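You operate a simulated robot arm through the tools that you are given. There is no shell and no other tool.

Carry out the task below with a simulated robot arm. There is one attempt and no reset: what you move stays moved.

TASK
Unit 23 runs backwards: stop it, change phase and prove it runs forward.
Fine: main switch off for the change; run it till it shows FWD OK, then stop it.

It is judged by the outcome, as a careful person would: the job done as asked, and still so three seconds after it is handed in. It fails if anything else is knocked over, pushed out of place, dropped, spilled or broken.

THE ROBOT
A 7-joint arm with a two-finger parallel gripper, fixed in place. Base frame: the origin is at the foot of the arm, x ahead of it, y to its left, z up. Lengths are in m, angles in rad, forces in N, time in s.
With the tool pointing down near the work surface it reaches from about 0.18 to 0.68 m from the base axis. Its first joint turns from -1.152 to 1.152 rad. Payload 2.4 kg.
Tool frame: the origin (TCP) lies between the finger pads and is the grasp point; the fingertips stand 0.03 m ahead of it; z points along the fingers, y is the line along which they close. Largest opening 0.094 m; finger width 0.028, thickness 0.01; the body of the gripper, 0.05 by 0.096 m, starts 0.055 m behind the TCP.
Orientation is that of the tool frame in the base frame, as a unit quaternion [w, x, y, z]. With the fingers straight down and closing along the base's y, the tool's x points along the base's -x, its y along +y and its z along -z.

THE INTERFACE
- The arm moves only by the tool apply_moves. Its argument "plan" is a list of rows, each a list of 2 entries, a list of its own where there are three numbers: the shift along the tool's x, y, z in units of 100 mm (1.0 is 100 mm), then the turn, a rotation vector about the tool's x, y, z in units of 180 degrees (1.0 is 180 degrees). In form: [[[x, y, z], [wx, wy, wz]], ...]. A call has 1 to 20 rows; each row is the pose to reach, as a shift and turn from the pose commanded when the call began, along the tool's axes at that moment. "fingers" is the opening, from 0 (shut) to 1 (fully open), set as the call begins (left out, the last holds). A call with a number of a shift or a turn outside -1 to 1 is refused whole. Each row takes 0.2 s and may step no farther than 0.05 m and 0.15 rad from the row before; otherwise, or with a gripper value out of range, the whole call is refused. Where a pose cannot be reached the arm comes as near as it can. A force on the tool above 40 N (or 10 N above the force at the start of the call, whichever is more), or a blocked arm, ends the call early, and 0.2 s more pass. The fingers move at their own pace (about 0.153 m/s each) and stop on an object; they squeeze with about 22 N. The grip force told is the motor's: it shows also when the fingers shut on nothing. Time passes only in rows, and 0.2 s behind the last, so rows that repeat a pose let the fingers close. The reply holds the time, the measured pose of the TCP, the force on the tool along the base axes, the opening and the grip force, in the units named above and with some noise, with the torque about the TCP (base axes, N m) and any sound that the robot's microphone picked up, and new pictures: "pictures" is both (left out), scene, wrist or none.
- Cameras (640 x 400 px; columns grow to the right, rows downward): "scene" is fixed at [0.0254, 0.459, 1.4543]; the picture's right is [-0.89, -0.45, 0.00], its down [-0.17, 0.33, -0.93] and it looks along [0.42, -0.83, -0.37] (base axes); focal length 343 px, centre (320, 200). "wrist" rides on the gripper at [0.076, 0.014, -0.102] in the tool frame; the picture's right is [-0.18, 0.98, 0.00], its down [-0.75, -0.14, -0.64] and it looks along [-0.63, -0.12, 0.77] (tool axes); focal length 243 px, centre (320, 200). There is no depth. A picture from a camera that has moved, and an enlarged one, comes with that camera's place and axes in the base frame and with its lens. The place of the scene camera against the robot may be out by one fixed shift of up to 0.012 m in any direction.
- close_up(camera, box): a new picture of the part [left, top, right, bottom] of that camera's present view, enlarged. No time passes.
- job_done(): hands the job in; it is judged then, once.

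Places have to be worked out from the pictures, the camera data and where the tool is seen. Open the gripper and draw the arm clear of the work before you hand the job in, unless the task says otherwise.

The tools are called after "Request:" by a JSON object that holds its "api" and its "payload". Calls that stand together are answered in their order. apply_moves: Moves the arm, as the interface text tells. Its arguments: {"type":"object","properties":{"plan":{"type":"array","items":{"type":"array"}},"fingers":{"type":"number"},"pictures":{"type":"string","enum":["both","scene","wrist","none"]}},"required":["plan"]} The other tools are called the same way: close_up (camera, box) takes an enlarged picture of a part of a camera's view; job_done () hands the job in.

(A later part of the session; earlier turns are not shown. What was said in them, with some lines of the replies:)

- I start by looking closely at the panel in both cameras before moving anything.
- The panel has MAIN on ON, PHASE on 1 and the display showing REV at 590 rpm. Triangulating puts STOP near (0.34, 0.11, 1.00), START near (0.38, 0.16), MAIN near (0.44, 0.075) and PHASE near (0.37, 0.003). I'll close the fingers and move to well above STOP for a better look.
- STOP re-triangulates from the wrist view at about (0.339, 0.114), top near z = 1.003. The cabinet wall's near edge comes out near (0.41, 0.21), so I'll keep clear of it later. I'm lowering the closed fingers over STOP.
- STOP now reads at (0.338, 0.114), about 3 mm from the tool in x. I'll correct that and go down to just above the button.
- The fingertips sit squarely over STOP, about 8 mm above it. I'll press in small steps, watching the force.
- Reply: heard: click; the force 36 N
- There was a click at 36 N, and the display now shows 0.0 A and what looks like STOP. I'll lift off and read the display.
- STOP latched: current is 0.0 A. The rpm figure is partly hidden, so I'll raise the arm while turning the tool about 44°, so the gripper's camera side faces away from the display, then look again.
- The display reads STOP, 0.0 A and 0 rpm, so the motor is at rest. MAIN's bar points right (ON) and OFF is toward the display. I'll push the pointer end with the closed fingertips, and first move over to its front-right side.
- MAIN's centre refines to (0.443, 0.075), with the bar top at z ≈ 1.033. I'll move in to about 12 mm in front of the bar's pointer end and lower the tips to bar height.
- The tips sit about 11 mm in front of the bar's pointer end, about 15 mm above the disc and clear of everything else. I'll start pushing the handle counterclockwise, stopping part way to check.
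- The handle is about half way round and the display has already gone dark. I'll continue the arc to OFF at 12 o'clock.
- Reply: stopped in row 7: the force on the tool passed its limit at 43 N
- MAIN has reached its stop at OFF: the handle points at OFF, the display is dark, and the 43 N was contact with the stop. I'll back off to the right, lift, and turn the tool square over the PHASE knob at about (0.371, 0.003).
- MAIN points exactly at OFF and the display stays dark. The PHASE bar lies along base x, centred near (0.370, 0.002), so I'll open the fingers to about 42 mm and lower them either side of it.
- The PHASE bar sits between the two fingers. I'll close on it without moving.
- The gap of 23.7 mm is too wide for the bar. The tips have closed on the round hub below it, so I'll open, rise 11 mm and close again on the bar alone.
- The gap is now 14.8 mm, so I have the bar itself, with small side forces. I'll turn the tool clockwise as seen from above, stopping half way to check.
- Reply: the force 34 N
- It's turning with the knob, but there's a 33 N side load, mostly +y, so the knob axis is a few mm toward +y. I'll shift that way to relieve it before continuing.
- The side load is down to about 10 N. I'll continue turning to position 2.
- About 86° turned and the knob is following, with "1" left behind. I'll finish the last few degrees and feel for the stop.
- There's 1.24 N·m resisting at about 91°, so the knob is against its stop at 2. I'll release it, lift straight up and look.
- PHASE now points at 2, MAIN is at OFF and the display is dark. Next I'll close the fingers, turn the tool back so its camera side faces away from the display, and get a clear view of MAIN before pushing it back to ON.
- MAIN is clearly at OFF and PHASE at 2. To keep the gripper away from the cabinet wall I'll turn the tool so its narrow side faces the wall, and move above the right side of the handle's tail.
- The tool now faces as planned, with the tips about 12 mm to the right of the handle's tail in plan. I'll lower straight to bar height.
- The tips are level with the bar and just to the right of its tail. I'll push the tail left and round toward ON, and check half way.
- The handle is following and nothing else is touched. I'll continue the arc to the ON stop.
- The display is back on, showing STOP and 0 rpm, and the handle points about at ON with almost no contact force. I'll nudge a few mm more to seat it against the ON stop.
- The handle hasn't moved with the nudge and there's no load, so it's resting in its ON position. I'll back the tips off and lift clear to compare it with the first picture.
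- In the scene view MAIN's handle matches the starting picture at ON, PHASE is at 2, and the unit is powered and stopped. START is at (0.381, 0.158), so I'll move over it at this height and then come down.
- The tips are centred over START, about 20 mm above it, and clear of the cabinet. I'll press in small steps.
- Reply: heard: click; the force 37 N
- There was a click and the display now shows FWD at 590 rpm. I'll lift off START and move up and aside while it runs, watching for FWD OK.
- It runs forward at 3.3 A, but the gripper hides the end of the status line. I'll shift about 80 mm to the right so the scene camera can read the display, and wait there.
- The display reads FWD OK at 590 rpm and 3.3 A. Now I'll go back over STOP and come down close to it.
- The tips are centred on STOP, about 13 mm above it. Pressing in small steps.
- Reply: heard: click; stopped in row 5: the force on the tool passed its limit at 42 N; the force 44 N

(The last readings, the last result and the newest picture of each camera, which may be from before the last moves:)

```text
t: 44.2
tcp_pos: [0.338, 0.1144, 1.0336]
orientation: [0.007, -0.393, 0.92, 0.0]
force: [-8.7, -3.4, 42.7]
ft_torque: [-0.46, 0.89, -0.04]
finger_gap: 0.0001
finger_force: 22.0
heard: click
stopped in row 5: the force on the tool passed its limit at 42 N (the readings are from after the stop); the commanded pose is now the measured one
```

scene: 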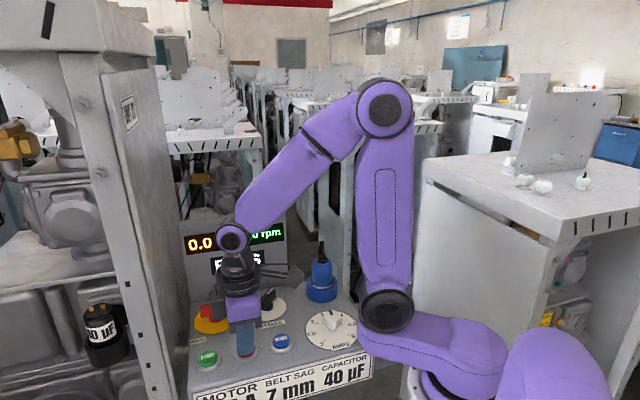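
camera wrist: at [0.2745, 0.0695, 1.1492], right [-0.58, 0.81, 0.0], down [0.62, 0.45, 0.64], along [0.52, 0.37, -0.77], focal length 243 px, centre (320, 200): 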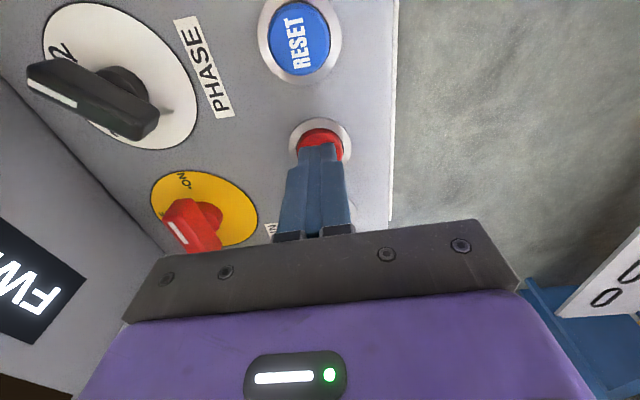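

There was a click and the current dropped to 0.0 A. I'll lift straight off STOP and move aside to read the display.

Request:
{"api": "apply_moves", "payload": {"plan": [[[0, 0, -0.15], [0, 0, 0]], [[0, 0, -0.5], [0, 0, 0]], [[0.1, 0, -0.85], [0, 0, 0]], [[0.4, 0, -1.0], [0, 0, 0]], [[0.7, 0, -1.0], [0, 0, 0]], [[0.9, 0, -1.0], [0, 0, 0]], [[0.9, 0, -1.0], [0, 0, 0]]], "pictures": "both"}}

Request:
{"api": "close_up", "payload": {"camera": "scene", "box": [170, 200, 390, 400]}}

```text
t: 45.8
tcp_pos: [0.2758, 0.0482, 1.1302]
orientation: [0.004, -0.392, 0.92, 0.001]
force: [-0.1, -0.6, -0.4]
ft_torque: [0.03, -0.03, 0.0]
finger_gap: 0.0
finger_force: 22.2
camera wrist: at [0.2125, 0.0029, 1.2324], right [-0.58, 0.81, 0.0], down [0.62, 0.44, 0.65], along [0.53, 0.38, -0.76], focal length 243 px, centre (320, 200)
```

scene: 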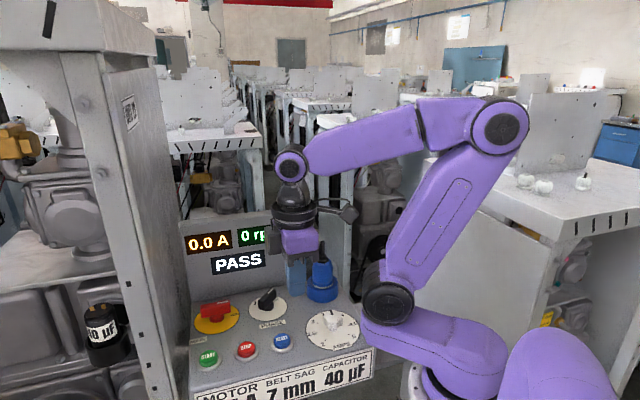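
wrist: 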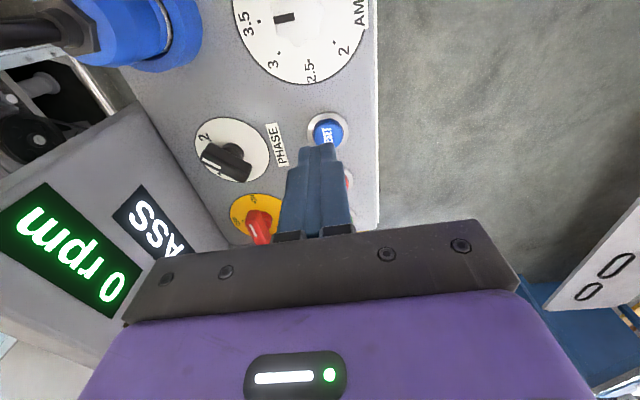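

```text
2.00 times, centred on (280, 300) of scene
camera zoom: at [0.0254, 0.459, 1.4543], right [-0.89, -0.45, 0.0], down [-0.17, 0.33, -0.93], along [0.42, -0.83, -0.37], focal length 686 px, centre (400, 0)
```

zoom: 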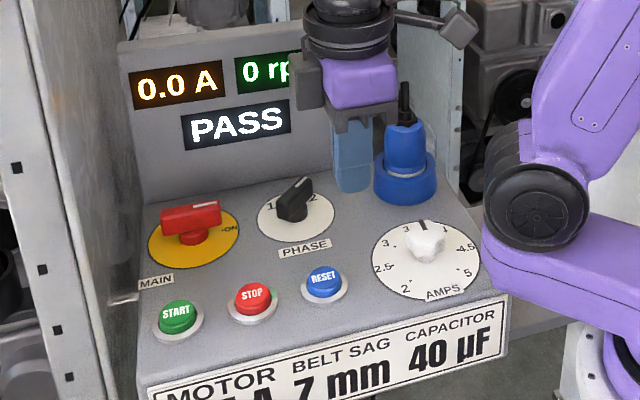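

The display shows PASS, 0.0 A and 0 rpm, with MAIN on and PHASE at 2. I'll raise the arm well clear of the panel and open the gripper.

Request:
{"api": "apply_moves", "payload": {"plan": [[[0, 0, -0.4], [0, 0, 0]], [[0, 0, -0.8], [0, 0, 0]], [[0, 0, -1.0], [0, 0, 0]], [[0, 0, -1.0], [0, 0, 0]]], "fingers": 1.0, "pictures": "none"}}

Request:
{"api": "apply_moves", "payload": {"plan": [[[0, 0, -0.4], [0, 0, 0]], [[0, 0, -0.7], [0, 0, 0]], [[0, 0, -0.7], [0, 0, 0]]], "pictures": "both"}}

Request:
{"api": "close_up", "payload": {"camera": "scene", "box": [170, 200, 390, 400]}}

```text
t: 46.8
tcp_pos: [0.2735, 0.0464, 1.2315]
orientation: [0.004, -0.392, 0.92, 0.0]
force: [0.0, 0.3, -0.3]
ft_torque: [0.02, -0.01, 0.0]
finger_gap: 0.0939
finger_force: 0.0
```

```text
t: 47.6
tcp_pos: [0.2717, 0.0488, 1.2999]
orientation: [0.003, -0.392, 0.92, 0.001]
force: [0.6, 0.2, -0.1]
ft_torque: [-0.01, -0.04, -0.01]
finger_gap: 0.0939
finger_force: 0.2
camera wrist: at [0.2094, 0.0028, 1.4024], right [-0.58, 0.81, 0.0], down [0.62, 0.44, 0.65], along [0.53, 0.38, -0.76], focal length 243 px, centre (320, 200)
```

scene: 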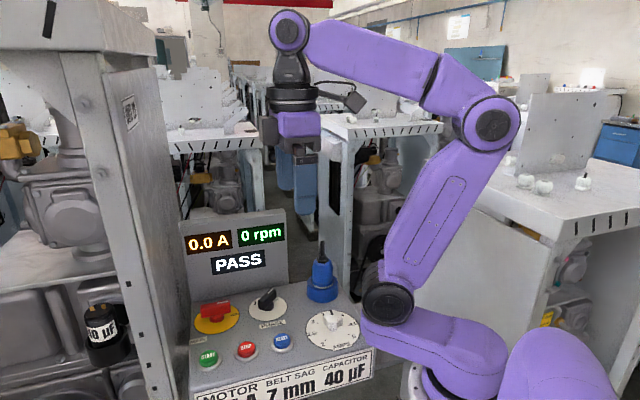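
wrist: 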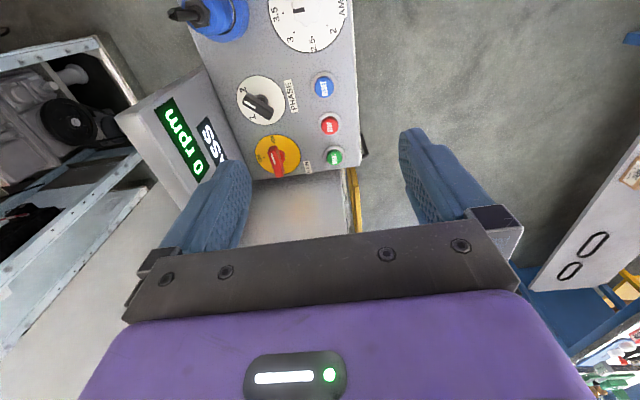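

```text
2.00 times, centred on (280, 300) of scene
camera zoom: at [0.0254, 0.459, 1.4543], right [-0.89, -0.45, 0.0], down [-0.17, 0.33, -0.93], along [0.42, -0.83, -0.37], focal length 686 px, centre (400, 0)
```

zoom: 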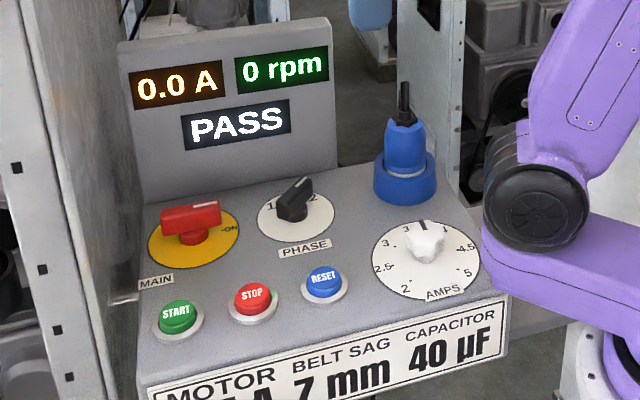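

The arm is clear with the gripper open, and the display still reads PASS, 0.0 A and 0 rpm. PHASE is at 2, the AMPS dial and the plug are untouched, and nothing has been displaced. I'm handing the job in.

Request:
{"api": "job_done", "payload": {}}

```text
The job is handed in.
```

Unit 23 now runs forward and is stopped. I changed the phase from 1 to 2 with the main switch off, and the display showed FWD OK at 590 rpm and 3.3 A before I stopped it.

After the stop the display read PASS, 0.0 A and 0 rpm. I left the main switch on. RESET, the AMPS dial and the plug were not touched, and nothing else was moved. The arm is clear of the panel with the gripper open.

The AMPS dial looks set near 4, while the motor plate says 3.5 A. I left it alone because it wasn't part of the job.
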